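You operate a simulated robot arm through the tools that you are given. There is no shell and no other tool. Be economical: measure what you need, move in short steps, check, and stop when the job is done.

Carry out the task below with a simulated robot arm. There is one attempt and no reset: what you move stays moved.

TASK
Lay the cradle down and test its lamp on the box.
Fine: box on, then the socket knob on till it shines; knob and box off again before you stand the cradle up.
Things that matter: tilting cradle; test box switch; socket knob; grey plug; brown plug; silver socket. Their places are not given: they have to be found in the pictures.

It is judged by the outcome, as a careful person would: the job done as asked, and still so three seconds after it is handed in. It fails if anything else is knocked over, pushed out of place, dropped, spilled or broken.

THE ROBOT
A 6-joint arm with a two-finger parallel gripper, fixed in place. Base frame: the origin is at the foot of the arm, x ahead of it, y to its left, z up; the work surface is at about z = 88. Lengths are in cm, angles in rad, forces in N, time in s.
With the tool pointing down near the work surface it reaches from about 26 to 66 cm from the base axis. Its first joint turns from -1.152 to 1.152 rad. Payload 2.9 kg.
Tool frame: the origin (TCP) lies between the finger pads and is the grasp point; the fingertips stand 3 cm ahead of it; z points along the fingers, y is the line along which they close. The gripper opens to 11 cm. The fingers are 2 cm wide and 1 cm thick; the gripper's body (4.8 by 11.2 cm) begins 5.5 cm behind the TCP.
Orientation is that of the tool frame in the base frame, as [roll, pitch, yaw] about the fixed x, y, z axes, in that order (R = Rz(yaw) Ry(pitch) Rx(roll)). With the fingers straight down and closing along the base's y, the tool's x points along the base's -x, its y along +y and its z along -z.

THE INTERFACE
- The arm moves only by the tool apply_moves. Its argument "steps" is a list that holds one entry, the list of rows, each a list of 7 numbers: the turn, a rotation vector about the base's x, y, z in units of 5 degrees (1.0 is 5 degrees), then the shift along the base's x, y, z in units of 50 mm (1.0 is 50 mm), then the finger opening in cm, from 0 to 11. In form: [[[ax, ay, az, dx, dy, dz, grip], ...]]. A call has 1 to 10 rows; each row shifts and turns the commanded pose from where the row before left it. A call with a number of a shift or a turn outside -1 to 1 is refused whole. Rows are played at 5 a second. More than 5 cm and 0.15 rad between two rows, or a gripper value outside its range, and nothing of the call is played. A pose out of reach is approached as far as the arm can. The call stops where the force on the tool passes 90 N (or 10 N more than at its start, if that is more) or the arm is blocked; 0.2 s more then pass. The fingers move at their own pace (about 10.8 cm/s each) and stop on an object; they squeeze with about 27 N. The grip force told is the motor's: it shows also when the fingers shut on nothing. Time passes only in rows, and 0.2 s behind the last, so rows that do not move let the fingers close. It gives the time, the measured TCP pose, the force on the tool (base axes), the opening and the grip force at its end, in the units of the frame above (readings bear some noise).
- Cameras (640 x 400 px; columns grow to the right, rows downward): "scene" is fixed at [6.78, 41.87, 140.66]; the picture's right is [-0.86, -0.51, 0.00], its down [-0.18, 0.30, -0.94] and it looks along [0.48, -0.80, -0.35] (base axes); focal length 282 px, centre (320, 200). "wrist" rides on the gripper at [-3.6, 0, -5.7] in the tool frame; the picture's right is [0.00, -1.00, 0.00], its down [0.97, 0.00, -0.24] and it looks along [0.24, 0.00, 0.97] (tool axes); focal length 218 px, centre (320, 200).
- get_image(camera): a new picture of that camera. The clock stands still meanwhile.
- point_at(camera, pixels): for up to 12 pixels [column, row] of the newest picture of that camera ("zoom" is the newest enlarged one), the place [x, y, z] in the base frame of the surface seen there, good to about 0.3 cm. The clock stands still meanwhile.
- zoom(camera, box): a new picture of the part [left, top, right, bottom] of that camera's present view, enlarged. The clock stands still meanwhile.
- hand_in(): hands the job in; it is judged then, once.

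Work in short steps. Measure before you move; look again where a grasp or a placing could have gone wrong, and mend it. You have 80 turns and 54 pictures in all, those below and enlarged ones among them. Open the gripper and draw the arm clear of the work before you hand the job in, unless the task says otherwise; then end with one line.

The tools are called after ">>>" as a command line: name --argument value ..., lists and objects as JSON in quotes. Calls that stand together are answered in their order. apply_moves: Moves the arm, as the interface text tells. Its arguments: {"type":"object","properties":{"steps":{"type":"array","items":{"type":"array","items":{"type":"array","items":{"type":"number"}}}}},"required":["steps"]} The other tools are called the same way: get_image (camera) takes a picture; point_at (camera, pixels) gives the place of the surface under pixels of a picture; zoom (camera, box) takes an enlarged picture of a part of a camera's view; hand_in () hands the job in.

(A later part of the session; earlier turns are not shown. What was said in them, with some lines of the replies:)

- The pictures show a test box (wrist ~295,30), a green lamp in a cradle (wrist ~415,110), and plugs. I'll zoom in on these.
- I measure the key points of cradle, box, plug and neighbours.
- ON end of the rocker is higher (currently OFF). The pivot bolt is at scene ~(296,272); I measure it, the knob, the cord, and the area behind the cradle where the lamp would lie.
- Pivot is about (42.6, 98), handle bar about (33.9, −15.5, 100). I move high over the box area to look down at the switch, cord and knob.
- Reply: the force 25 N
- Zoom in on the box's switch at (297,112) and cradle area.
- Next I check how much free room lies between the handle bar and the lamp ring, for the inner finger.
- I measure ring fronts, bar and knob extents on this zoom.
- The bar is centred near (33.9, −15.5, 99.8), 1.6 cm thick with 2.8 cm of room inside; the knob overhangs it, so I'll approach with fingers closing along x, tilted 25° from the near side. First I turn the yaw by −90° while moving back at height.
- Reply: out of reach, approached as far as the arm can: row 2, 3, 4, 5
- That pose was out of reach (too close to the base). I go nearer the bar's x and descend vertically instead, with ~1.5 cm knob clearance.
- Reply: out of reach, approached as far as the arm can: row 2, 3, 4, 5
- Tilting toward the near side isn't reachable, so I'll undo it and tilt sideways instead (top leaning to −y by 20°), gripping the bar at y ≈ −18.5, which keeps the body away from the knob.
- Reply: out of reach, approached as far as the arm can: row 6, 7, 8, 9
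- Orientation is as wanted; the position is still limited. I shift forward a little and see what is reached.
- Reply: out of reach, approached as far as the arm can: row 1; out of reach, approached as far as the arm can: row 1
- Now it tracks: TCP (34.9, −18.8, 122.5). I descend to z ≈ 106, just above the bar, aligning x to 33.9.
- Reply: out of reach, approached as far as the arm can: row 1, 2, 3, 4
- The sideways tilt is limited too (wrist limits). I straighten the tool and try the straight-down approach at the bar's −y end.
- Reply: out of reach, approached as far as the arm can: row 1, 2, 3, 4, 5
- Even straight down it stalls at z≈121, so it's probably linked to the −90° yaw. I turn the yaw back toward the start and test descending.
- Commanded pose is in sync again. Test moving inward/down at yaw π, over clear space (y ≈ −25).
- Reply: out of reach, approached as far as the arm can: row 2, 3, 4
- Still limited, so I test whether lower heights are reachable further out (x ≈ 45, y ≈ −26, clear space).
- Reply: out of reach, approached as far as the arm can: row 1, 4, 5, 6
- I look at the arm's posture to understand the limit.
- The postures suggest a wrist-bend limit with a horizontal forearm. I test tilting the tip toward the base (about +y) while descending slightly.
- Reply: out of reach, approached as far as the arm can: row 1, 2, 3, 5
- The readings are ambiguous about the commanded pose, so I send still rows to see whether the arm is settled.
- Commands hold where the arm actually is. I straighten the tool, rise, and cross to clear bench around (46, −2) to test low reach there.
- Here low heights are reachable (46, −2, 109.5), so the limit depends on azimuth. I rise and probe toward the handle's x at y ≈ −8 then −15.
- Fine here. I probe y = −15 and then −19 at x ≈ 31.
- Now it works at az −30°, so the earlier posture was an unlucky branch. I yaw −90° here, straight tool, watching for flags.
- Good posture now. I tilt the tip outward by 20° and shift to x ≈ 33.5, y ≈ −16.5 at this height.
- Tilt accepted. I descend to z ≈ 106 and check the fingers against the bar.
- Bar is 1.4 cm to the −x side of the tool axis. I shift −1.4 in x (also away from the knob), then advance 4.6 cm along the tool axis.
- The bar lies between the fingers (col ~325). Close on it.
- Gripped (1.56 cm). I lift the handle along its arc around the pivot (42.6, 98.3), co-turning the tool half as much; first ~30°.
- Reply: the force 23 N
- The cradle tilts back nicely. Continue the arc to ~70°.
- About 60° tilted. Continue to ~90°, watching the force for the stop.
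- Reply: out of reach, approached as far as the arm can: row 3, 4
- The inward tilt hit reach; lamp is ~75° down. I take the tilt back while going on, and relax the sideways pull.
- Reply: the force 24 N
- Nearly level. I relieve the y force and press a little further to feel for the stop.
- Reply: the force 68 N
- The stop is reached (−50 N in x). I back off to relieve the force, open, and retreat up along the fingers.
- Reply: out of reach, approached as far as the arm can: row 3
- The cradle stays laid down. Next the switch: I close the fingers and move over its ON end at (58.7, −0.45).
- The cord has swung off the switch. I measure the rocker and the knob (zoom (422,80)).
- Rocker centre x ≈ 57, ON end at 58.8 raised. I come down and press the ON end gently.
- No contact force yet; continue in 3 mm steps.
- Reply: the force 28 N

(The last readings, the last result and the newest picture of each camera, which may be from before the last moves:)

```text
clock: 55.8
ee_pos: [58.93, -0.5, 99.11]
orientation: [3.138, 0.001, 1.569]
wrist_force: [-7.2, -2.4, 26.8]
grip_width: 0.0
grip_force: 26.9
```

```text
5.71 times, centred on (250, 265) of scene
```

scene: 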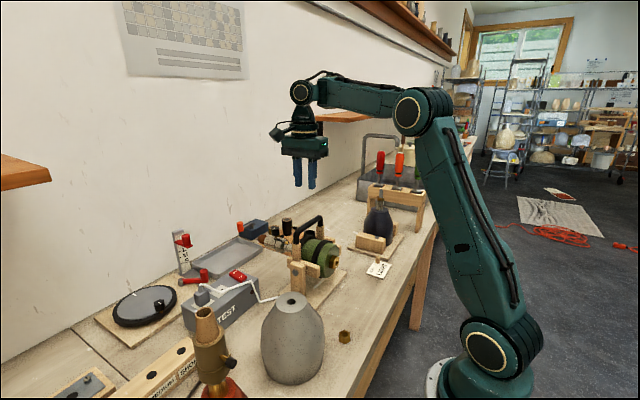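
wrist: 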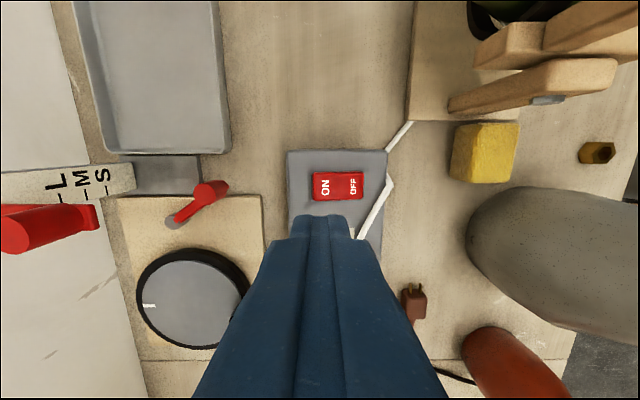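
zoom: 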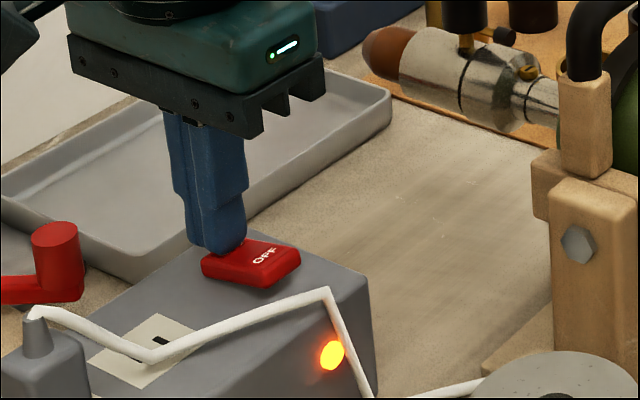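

The box's pilot lamp is lit: box on. I rise and go over the knob at (56.6, −15.8), fingers open 4 cm, and look.

>>> apply_moves --steps '[[[0, 0, 0, 0, 0, 0.5, 0], [0, 0, 0, 0, 0, 1, 0], [0, 0, 0, 0, 0, 0.8, 4], [0, 0, 0, -0.15, -0.75, 0, 4], [0, 0, 0, -0.15, -0.75, 0, 4], [0, 0, 0, -0.1, -0.75, 0, 4], [0, 0, 0, -0.07, -0.75, 0, 4], [0, 0, 0, 0, 0, 0, 4]]]'

>>> zoom --camera "wrist" --box '[240, 110, 400, 220]'

>>> zoom --camera "scene" --box '[235, 205, 315, 265]'

```text
clock: 57.6
ee_pos: [57.05, -15.36, 110.11]
orientation: [-3.14, 0.003, 1.569]
wrist_force: [-0.3, 0.0, -0.3]
grip_width: 3.99
grip_force: 0.1
```

```text
3.64 times, centred on (320, 165) of wrist
```

zoom: 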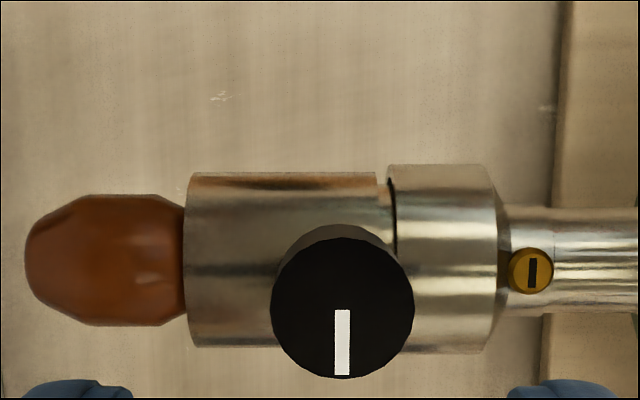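

```text
6.67 times, centred on (275, 235) of scene
```

zoom: 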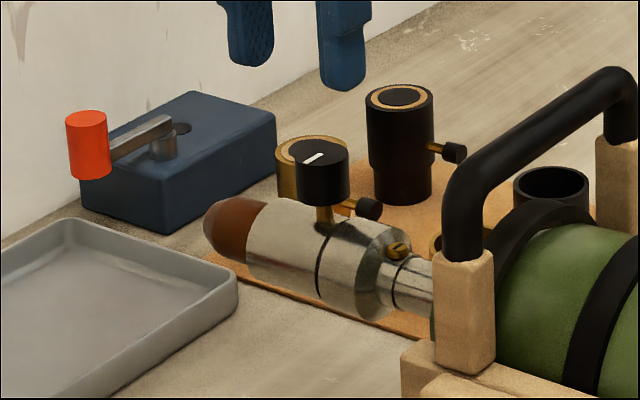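

The pointer faces +y. I measure the knob top for centring.

>>> point_at --camera "zoom" --pixels '[[322, 158], [300, 158], [346, 160], [322, 145], [322, 172], [322, 200]]'

>>> zoom --camera "wrist" --box '[240, 110, 400, 220]'

>>> point_at --camera "zoom" --pixels '[[342, 300], [278, 305], [408, 305], [342, 242], [342, 370], [240, 260], [440, 260]]'

```text
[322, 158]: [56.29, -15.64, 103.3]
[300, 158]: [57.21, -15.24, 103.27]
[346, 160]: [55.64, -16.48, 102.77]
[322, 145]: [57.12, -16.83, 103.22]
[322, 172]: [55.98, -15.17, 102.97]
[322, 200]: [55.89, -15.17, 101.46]
```

```text
3.64 times, centred on (320, 165) of wrist
```

zoom: 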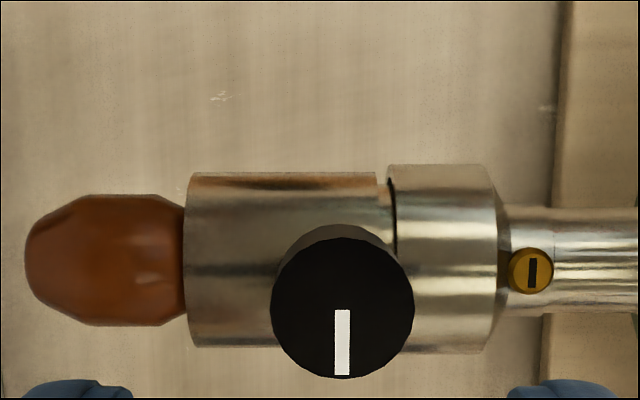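

```text
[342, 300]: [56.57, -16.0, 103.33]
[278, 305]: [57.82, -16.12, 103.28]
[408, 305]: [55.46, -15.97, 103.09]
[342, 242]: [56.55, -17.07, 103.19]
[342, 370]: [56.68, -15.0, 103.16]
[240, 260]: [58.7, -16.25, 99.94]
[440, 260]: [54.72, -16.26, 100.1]
```

Knob centre (56.6, −16.0), Ø 2.4, top 103.3. Align, descend to TCP z ≈ 104.4, and close.

>>> apply_moves --steps '[[[0, 0, 0, -0.09, -0.13, 0, 4], [0, 0, 0, 0, 0, -0.5, 4], [0, 0, 0, 0, 0, -0.4, 4], [0, 0, 0, 0, 0, -0.24, 4], [0, 0, 0, 0, 0, 0, 4], [0, 0, 0, 0, 0, 0, 1.8], [0, 0, 0, 0, 0, 0, 1.8]]]'

```text
clock: 59.2
ee_pos: [56.41, -15.96, 104.52]
orientation: [3.139, 0.003, 1.571]
wrist_force: [18.4, -0.6, 3.3]
grip_width: 2.76
grip_force: 9.6
```

One finger touched first (18 N in x). I nudge +x slightly and let the fingers close.

>>> apply_moves --steps '[[[0, 0, 0, 0.03, 0, 0, 1.8], [0, 0, 0, 0, 0, 0, 1.8], [0, 0, 0, 0, 0, 0, 1.8]]]'

>>> zoom --camera "scene" --box '[235, 185, 335, 260]'

```text
clock: 60.0
ee_pos: [56.51, -16.04, 104.58]
orientation: [3.141, 0.003, 1.57]
wrist_force: [18.1, -0.1, 3.3]
grip_width: 2.64
grip_force: 8.1
```

```text
5.33 times, centred on (285, 222) of scene
```

zoom: 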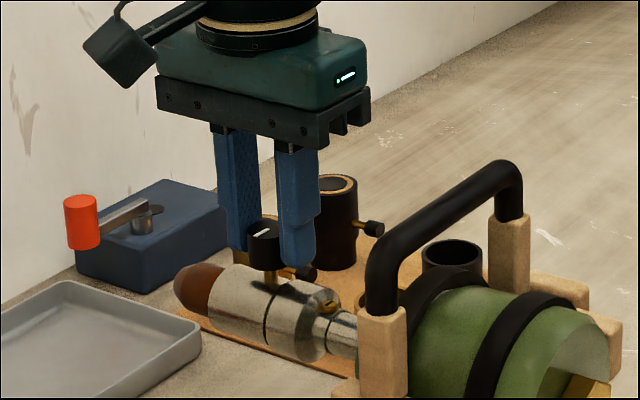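

>>> apply_moves --steps '[[[0, 0, 0, 0.04, 0, 0, 1.8], [0, 0, 0, 0, 0, 0, 1.8], [0, 0, 0, 0, 0, 0, 1.8]]]'

```text
clock: 60.8
ee_pos: [56.53, -15.99, 104.51]
orientation: [-3.141, 0.001, 1.569]
wrist_force: [14.5, -1.8, -0.1]
grip_width: 2.55
grip_force: 7.1
```

Nearly centred; squeeze fully, then try a clockwise turn of 25°.

>>> apply_moves --steps '[[[0, 0, 0, 0.03, 0, 0, 0], [0, 0, 0, 0, 0, 0, 0], [0, 0, -1, 0, 0, 0, 0], [0, 0, -1, 0, 0, 0, 0], [0, 0, -1, 0, 0, 0, 0], [0, 0, -1, 0, 0, 0, 0], [0, 0, -1, 0, 0, 0, 0], [0, 0, 0, 0, 0, 0, 0]]]'

>>> zoom --camera "scene" --box '[235, 185, 335, 260]'

```text
clock: 62.6
ee_pos: [56.65, -16.01, 104.45]
orientation: [-3.137, 0.002, 1.13]
wrist_force: [-5.6, -4.7, -2.5]
grip_width: 2.26
grip_force: 45.3
```

```text
5.33 times, centred on (285, 222) of scene
```

zoom: 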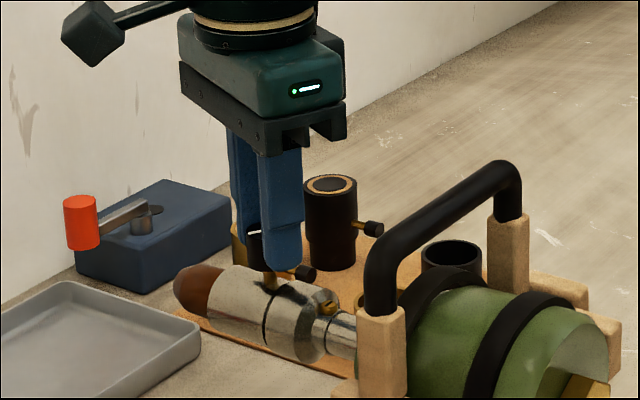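

Firm grip and the pointer turned with it; bulb still dark. Continue clockwise 35° more.

>>> apply_moves --steps '[[[0, 0, -1, 0, 0, 0, 0], [0, 0, -1, 0, 0, 0, 0], [0, 0, -1, 0, 0, 0, 0], [0, 0, -1, 0, 0, 0, 0], [0, 0, -1, 0, 0, 0, 0], [0, 0, -1, 0, 0, 0, 0], [0, 0, -1, 0, 0, 0, 0], [0, 0, 0, 0, 0, 0, 0]]]'

>>> zoom --camera "scene" --box '[235, 185, 335, 260]'

```text
clock: 64.4
ee_pos: [56.58, -16.07, 104.53]
orientation: [-3.137, 0.002, 0.519]
wrist_force: [-15.3, -5.9, -1.4]
grip_width: 2.26
grip_force: 44.5
```

```text
5.33 times, centred on (285, 222) of scene
```

zoom: 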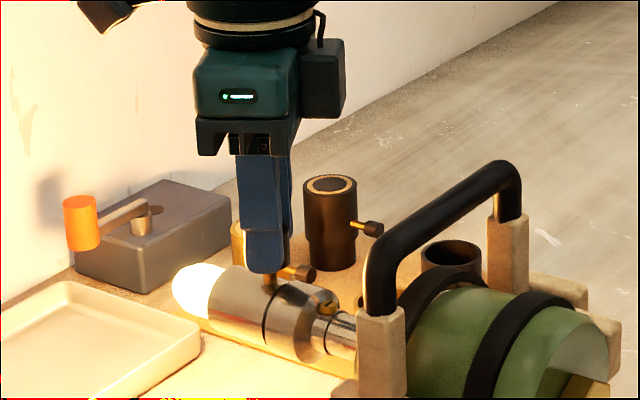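

The bulb shines. After a short pause, I turn the knob back by the same 60°.

>>> apply_moves --steps '[[[0, 0, 0, 0, 0, 0, 0], [0, 0, 0, 0, 0, 0, 0], [0, 0, 0, 0, 0, 0, 0], [0, 0, 1, 0, 0, 0, 0], [0, 0, 1, 0, 0, 0, 0], [0, 0, 1, 0, 0, 0, 0], [0, 0, 1, 0, 0, 0, 0], [0, 0, 1, 0, 0, 0, 0], [0, 0, 1, 0, 0, 0, 0], [0, 0, 0, 0, 0, 0, 0]]]'

>>> apply_moves --steps '[[[0, 0, 1, 0, 0, 0, 0], [0, 0, 1, 0, 0, 0, 0], [0, 0, 1, 0, 0, 0, 0], [0, 0, 1, 0, 0, 0, 0], [0, 0, 1, 0, 0, 0, 0], [0, 0, 1, 0, 0, 0, 0], [0, 0, 0.4, 0, 0, 0, 0], [0, 0, 0, 0, 0, 0, 0], [0, 0, 0, 0, 0, 0, 4], [0, 0, 0, 0, 0, 0, 4]]]'

>>> apply_moves --steps '[[[0, 0, -0.4, 0, 0, 0.4, 4], [0, 0, 0, 0, 0, 0.8, 4], [0, 0, 0, 0, 0, 0, 4]]]'

>>> zoom --camera "scene" --box '[195, 205, 335, 300]'

>>> zoom --camera "wrist" --box '[240, 110, 400, 220]'

```text
clock: 66.6
ee_pos: [56.69, -16.08, 104.54]
orientation: [-3.137, 0.0, 1.048]
wrist_force: [-14.8, -5.5, -6.6]
grip_width: 2.27
grip_force: 45.2
```

```text
clock: 68.8
ee_pos: [56.77, -16.1, 104.52]
orientation: [-3.139, 0.003, 1.606]
wrist_force: [0.1, 0.5, -0.6]
grip_width: 4.0
grip_force: 0.1
```

```text
clock: 69.6
ee_pos: [56.68, -16.39, 110.45]
orientation: [-3.138, 0.002, 1.57]
wrist_force: [0.2, -0.7, -0.8]
grip_width: 3.98
grip_force: 0.0
```

```text
4.21 times, centred on (265, 252) of scene
```

zoom: 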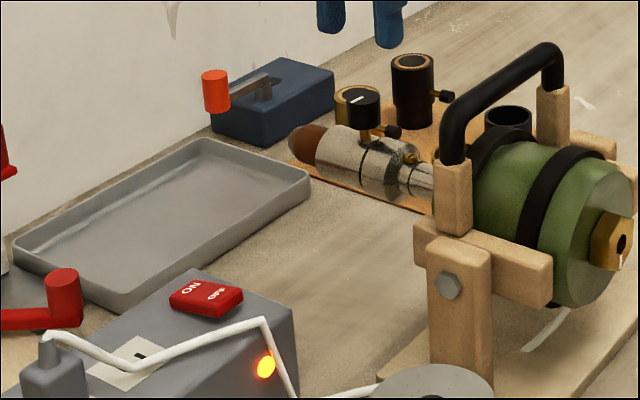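

```text
3.64 times, centred on (320, 165) of wrist
```

zoom: 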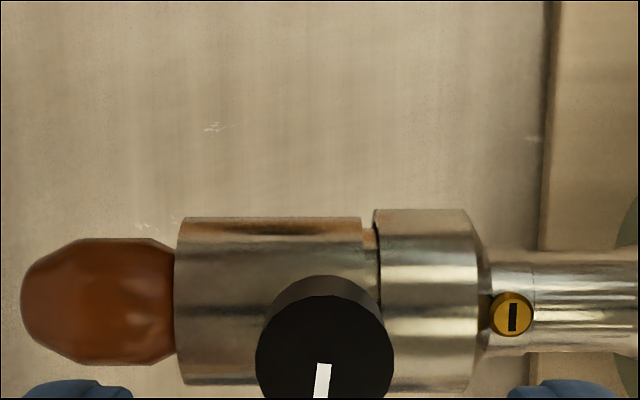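

Light is off, but the pointer is still ~8° short of its original position. I regrasp and turn a bit further counter-clockwise.

>>> apply_moves --steps '[[[0, 0, -1, 0, 0.06, -0.4, 4], [0, 0, -1, 0, 0, -0.5, 4], [0, 0, 0, 0, 0, -0.28, 4], [0, 0, 0, 0, 0, 0, 0], [0, 0, 0, 0, 0, 0, 0], [0, 0, 1, 0, 0, 0, 0], [0, 0, 1, 0, 0, 0, 0], [0, 0, 0.8, 0, 0, 0, 0], [0, 0, 0, 0, 0, 0, 0], [0, 0, 0, 0, 0, 0, 4]]]'

>>> apply_moves --steps '[[[0, 0, 0, 0, 0, 0, 4], [0, 0, -0.8, 0, -0.1, 0.6, 4], [0, 0, 0, 0, 0, 0.7, 4], [0, 0, 0, 0, 0, 0, 4]]]'

>>> zoom --camera "wrist" --box '[240, 130, 400, 240]'

```text
clock: 71.8
ee_pos: [56.51, -15.67, 104.73]
orientation: [-3.136, 0.001, 1.641]
wrist_force: [-0.4, -0.5, -0.2]
grip_width: 4.02
grip_force: 0.0
```

```text
clock: 72.8
ee_pos: [56.56, -16.21, 111.13]
orientation: [-3.14, 0.002, 1.569]
wrist_force: [0.1, 0.3, 2.1]
grip_width: 4.01
grip_force: 0.0
```

```text
3.64 times, centred on (320, 185) of wrist
```

zoom: 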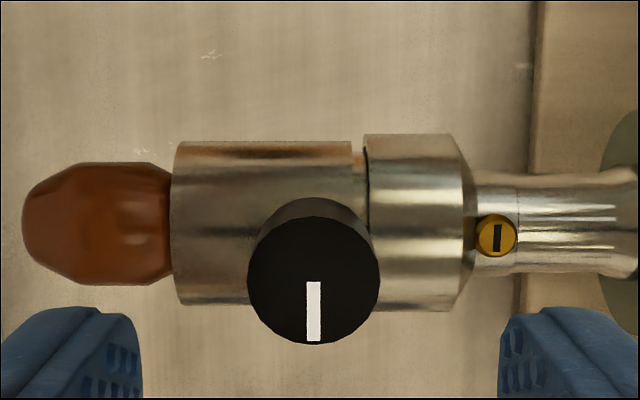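

Knob is back at its original off position. Now the box: fingers closed, over the OFF end at (55.3, −0.45), down to z ≈ 100.5.

>>> apply_moves --steps '[[[0, 0, 0, -0.06, 0.78, 0, 0], [0, 0, 0, -0.06, 0.79, 0, 0], [0, 0, 0, -0.06, 0.79, 0, 0], [0, 0, 0, -0.06, 0.79, 0, 0], [0, 0, 0, 0, 0, -0.8, 0], [0, 0, 0, 0, 0, -0.8, 0], [0, 0, 0, 0, 0, -0.5, 0], [0, 0, 0, 0, 0, 0, 0]]]'

>>> zoom --camera "scene" --box '[190, 230, 290, 300]'

```text
clock: 74.6
ee_pos: [55.41, -0.64, 100.64]
orientation: [-3.141, 0.002, 1.569]
wrist_force: [-0.3, -0.3, 0.6]
grip_width: 0.01
grip_force: 27.5
```

```text
5.71 times, centred on (240, 265) of scene
```

zoom: 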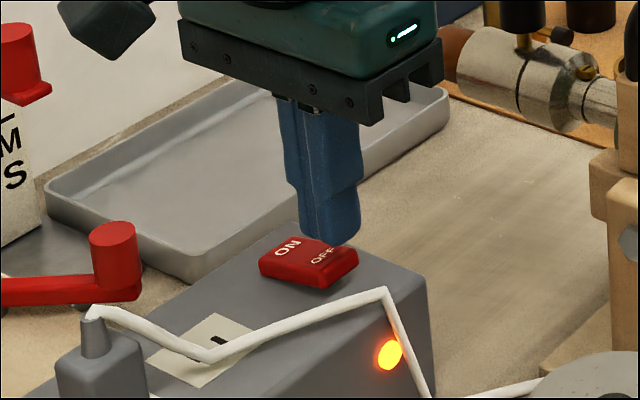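

Fingertip is above the OFF end, clear of the cord. Press down in small steps.

>>> apply_moves --steps '[[[0, 0, 0, 0, 0, -0.1, 0], [0, 0, 0, 0, 0, -0.08, 0], [0, 0, 0, 0, 0, -0.06, 0], [0, 0, 0, 0, 0, -0.06, 0], [0, 0, 0, 0, 0, -0.05, 0]]]'

>>> zoom --camera "scene" --box '[190, 230, 290, 300]'

```text
clock: 75.8
ee_pos: [55.55, -0.57, 99.18]
orientation: [-3.14, 0.003, 1.57]
wrist_force: [-16.2, -0.4, 30.5]
grip_width: 0.0
grip_force: 27.2
```

```text
5.71 times, centred on (240, 265) of scene
```

zoom: 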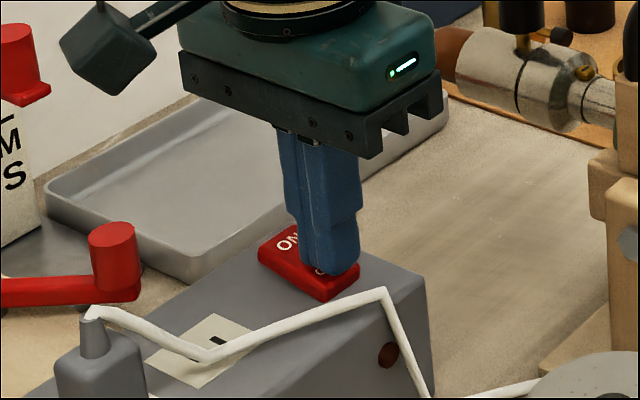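

The pilot lamp is out: box off. I rise and go to above the handle bar (44.6, −16).

>>> apply_moves --steps '[[[0, 0, 0, 0, 0, 0.8, 0], [0, 0, 0, 0, 0, 0.9, 0], [0, 0, 0, 0, 0, 0.9, 0], [0, 0, 0, 0, 0, 0.8, 3], [0, 0, 0, -0.55, -0.77, 0, 3], [0, 0, 0, -0.55, -0.77, 0, 3], [0, 0, 0, -0.55, -0.77, 0, 3], [0, 0, 0, -0.53, -0.75, 0, 3], [0, 0, 0, 0, 0, 0, 3]]]'

>>> get_image --camera "wrist"

>>> zoom --camera "scene" --box '[200, 170, 360, 300]'

```text
clock: 77.8
ee_pos: [44.44, -15.32, 116.38]
orientation: [-3.14, 0.002, 1.571]
wrist_force: [0.0, -0.7, 0.3]
grip_width: 2.99
grip_force: 0.2
```

```text
11 pictures are left
```

wrist: 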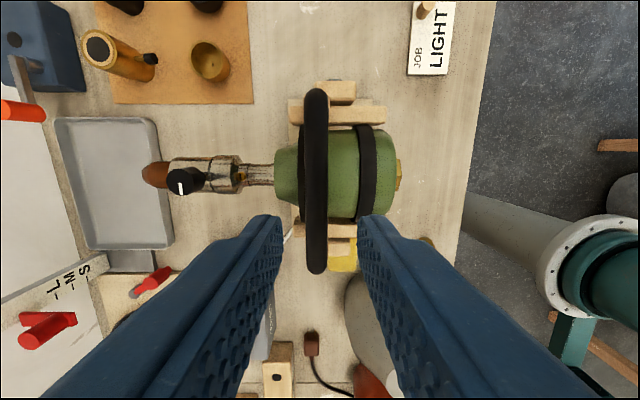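

```text
3.08 times, centred on (280, 235) of scene
```

zoom: 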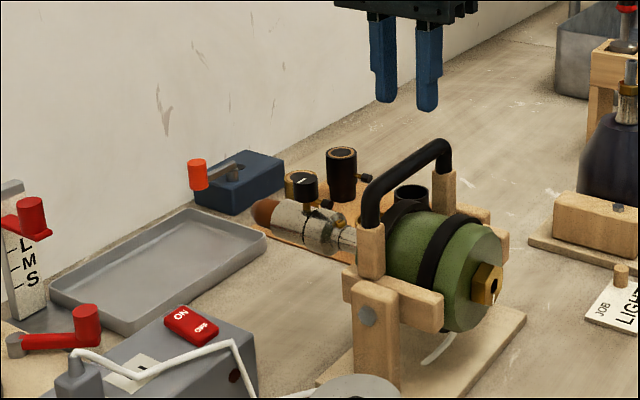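

>>> point_at --camera "wrist" --pixels '[[316, 150], [316, 185], [316, 215], [307, 185], [325, 185]]'

```text
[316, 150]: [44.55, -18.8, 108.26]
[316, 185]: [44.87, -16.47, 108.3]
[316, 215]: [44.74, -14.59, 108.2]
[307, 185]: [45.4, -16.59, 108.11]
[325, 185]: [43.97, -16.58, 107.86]
```

Bar centre (44.65, 107.5). Descend to TCP z 108.7 and close on it.

>>> apply_moves --steps '[[[0, 0, 0, 0.05, -0.2, -0.5, 3], [0, 0, 0, 0, 0, -0.5, 3], [0, 0, 0, 0, 0, -0.5, 3], [0, 0, 0, 0, 0, 0, 3], [0, 0, 0, 0, 0, 0, 0.5], [0, 0, 0, 0, 0, 0, 0.5], [0, 0, 0, 0, 0, 0, 0.5]]]'

```text
clock: 79.4
ee_pos: [44.77, -16.58, 108.47]
orientation: [-3.138, 0.003, 1.569]
wrist_force: [-6.7, -1.4, -1.2]
grip_width: 1.57
grip_force: 45.1
```

Gripped. I bring the handle back along the arc, first to ~60°.

>>> apply_moves --steps '[[[0, 0, 0, -0.193, 0, 0.02, 0.5], [0, 0, 0, -0.193, 0, 0.02, 0.5], [0, 0, 0, -0.161, 0, -0.014, 0.5], [0, 0, 0, -0.161, 0, -0.014, 0.5], [0, 0, 0, -0.157, 0, -0.042, 0.5], [0, 0, 0, -0.157, 0, -0.042, 0.5], [0, 0, 0, -0.147, 0, -0.069, 0.5], [0, 0, 0, -0.147, 0, -0.069, 0.5], [0, 0, 0, 0, 0, 0, 0.5]]]'

>>> zoom --camera "scene" --box '[230, 160, 390, 290]'

```text
clock: 81.4
ee_pos: [38.4, -16.63, 107.03]
orientation: [-3.14, 0.001, 1.572]
wrist_force: [7.4, 15.7, 1.3]
grip_width: 1.55
grip_force: 45.1
```

```text
3.08 times, centred on (310, 225) of scene
```

zoom: 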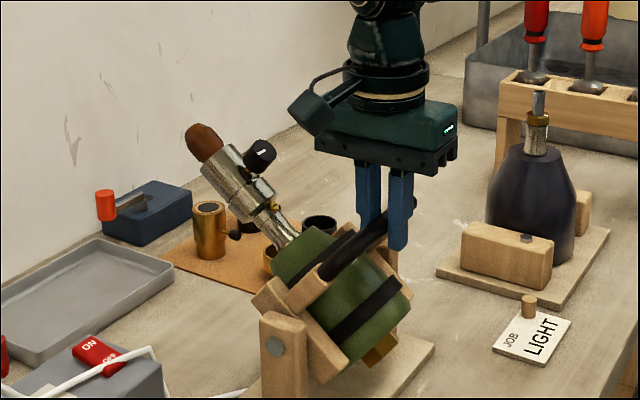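

Going well. Continue to ~30°, tilting the tool outward as it comes down.

>>> apply_moves --steps '[[[0, -0.4, 0, -0.14, 0.03, -0.093, 0.5], [0, -0.4, 0, -0.14, 0, -0.093, 0.5], [0, -0.4, 0, -0.122, 0, -0.115, 0.5], [0, -0.4, 0, -0.122, 0, -0.115, 0.5], [0, -0.4, 0, -0.1, 0, -0.134, 0.5], [0, -0.4, 0, -0.1, 0, -0.134, 0.5], [0, 0, 0, 0, 0, 0, 0.5]]]'

>>> zoom --camera "scene" --box '[240, 160, 400, 290]'

```text
clock: 83.0
ee_pos: [34.8, -16.71, 103.94]
orientation: [2.934, 0.004, 1.567]
wrist_force: [8.9, -14.7, 3.0]
grip_width: 1.56
grip_force: 44.5
```

```text
3.08 times, centred on (320, 225) of scene
```

zoom: 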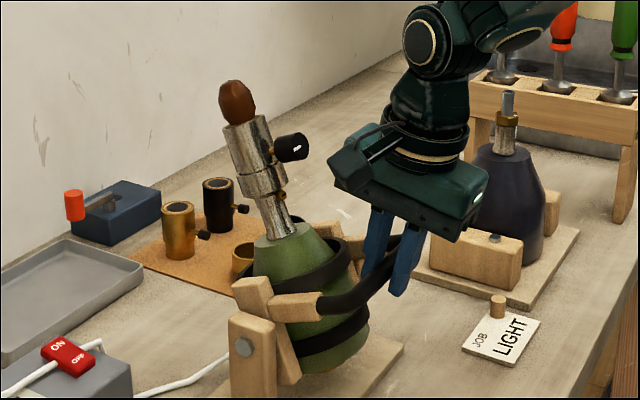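

About 18° left. Finish the arc down to the original handle pose (TCP ≈ 33.3, 101.2).

>>> apply_moves --steps '[[[0, -0.4, 0, -0.08, 0, -0.145, 0.5], [0, -0.4, 0, -0.08, 0, -0.145, 0.5], [0, -0.4, 0, -0.06, 0, -0.135, 0.5], [0, -0.4, 0, -0.05, 0, -0.125, 0.5], [0, 0, 0, 0, 0, 0, 0.5]]]'

>>> zoom --camera "scene" --box '[240, 160, 400, 290]'

```text
clock: 84.2
ee_pos: [33.49, -16.74, 101.21]
orientation: [2.79, 0.004, 1.57]
wrist_force: [15.2, -11.9, 0.4]
grip_width: 1.57
grip_force: 44.5
```

```text
3.08 times, centred on (320, 225) of scene
```

zoom: 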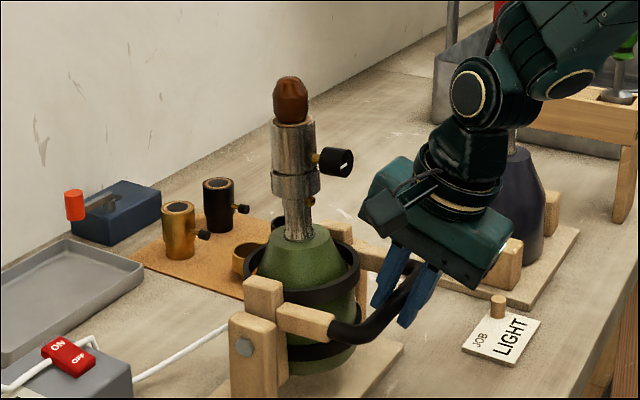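

Almost upright (bulb 3 px off its original spot). I press gently further to the stop.

>>> apply_moves --steps '[[[0, 0, 0, -0.02, 0, -0.07, 0.5], [0, 0, 0, -0.01, 0, -0.07, 0.5], [0, 0, 0, 0, 0, 0, 0.5]]]'

```text
clock: 85.0
ee_pos: [33.23, -16.54, 100.64]
orientation: [2.788, 0.006, 1.569]
wrist_force: [-0.2, -5.8, 34.8]
grip_width: 1.56
grip_force: 45.3
```

Stop reached (35 N up). I ease off, open, and retreat along the fingers, then up.

>>> apply_moves --steps '[[[0, 0, 0, 0, 0, 0.04, 0.5], [0, 0, 0, 0, 0, 0, 2.8], [0, 0, 0, 0, 0, 0, 2.8], [0, 0, 0, -0.105, 0, 0.29, 2.8], [0, 0, 0, -0.105, 0, 0.29, 2.8], [0, 0, 0, -0.105, 0, 0.29, 2.8], [0, 0, 0, 0, 0, 0, 2.8]]]'

>>> apply_moves --steps '[[[0, 0, 0, 0, 0, 0.7, 2.8], [0, 0, 0, 0, 0, 0.7, 2.8], [0, 0, 0, 0, 0, 0.7, 2.8], [0, 0, 0, 0, 0, 0.7, 5], [0, 0, 0, 0, 0, 0, 5]]]'

>>> get_image --camera "scene"

>>> zoom --camera "scene" --box '[170, 170, 390, 320]'

```text
clock: 86.6
ee_pos: [31.4, -16.64, 104.74]
orientation: [2.795, 0.001, 1.568]
wrist_force: [0.2, 0.7, -0.1]
grip_width: 2.83
grip_force: 0.0
```

```text
clock: 87.8
ee_pos: [31.73, -16.87, 118.92]
orientation: [2.793, 0.002, 1.569]
wrist_force: [0.0, 0.7, 1.0]
grip_width: 5.02
grip_force: 0.0
```

```text
6 pictures are left
```

scene: 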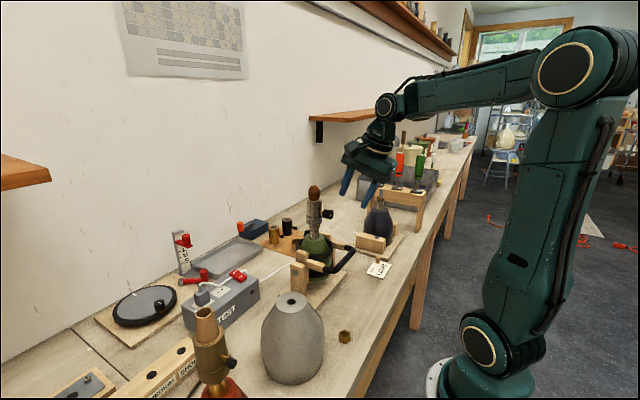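

```text
2.67 times, centred on (280, 245) of scene
```

zoom: 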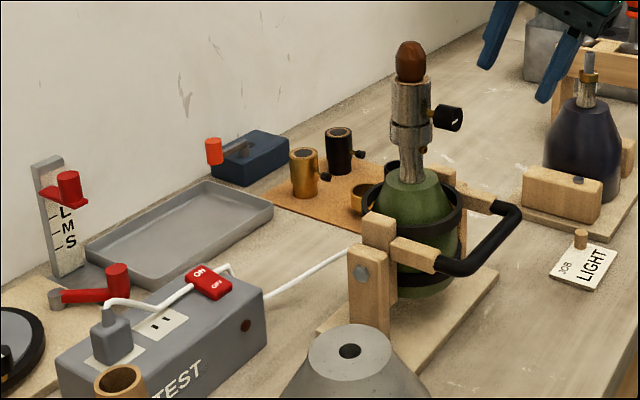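

The cradle stands upright as at first, the bulb and pilot lamp are dark, nothing else has moved, and the gripper is open and clear. I hand in.

>>> hand_in

```text
The job is handed in.
```

The lamp was tested with the cradle laid down and it shone with the box and knob on. The knob and box are off again, and the cradle is standing upright.
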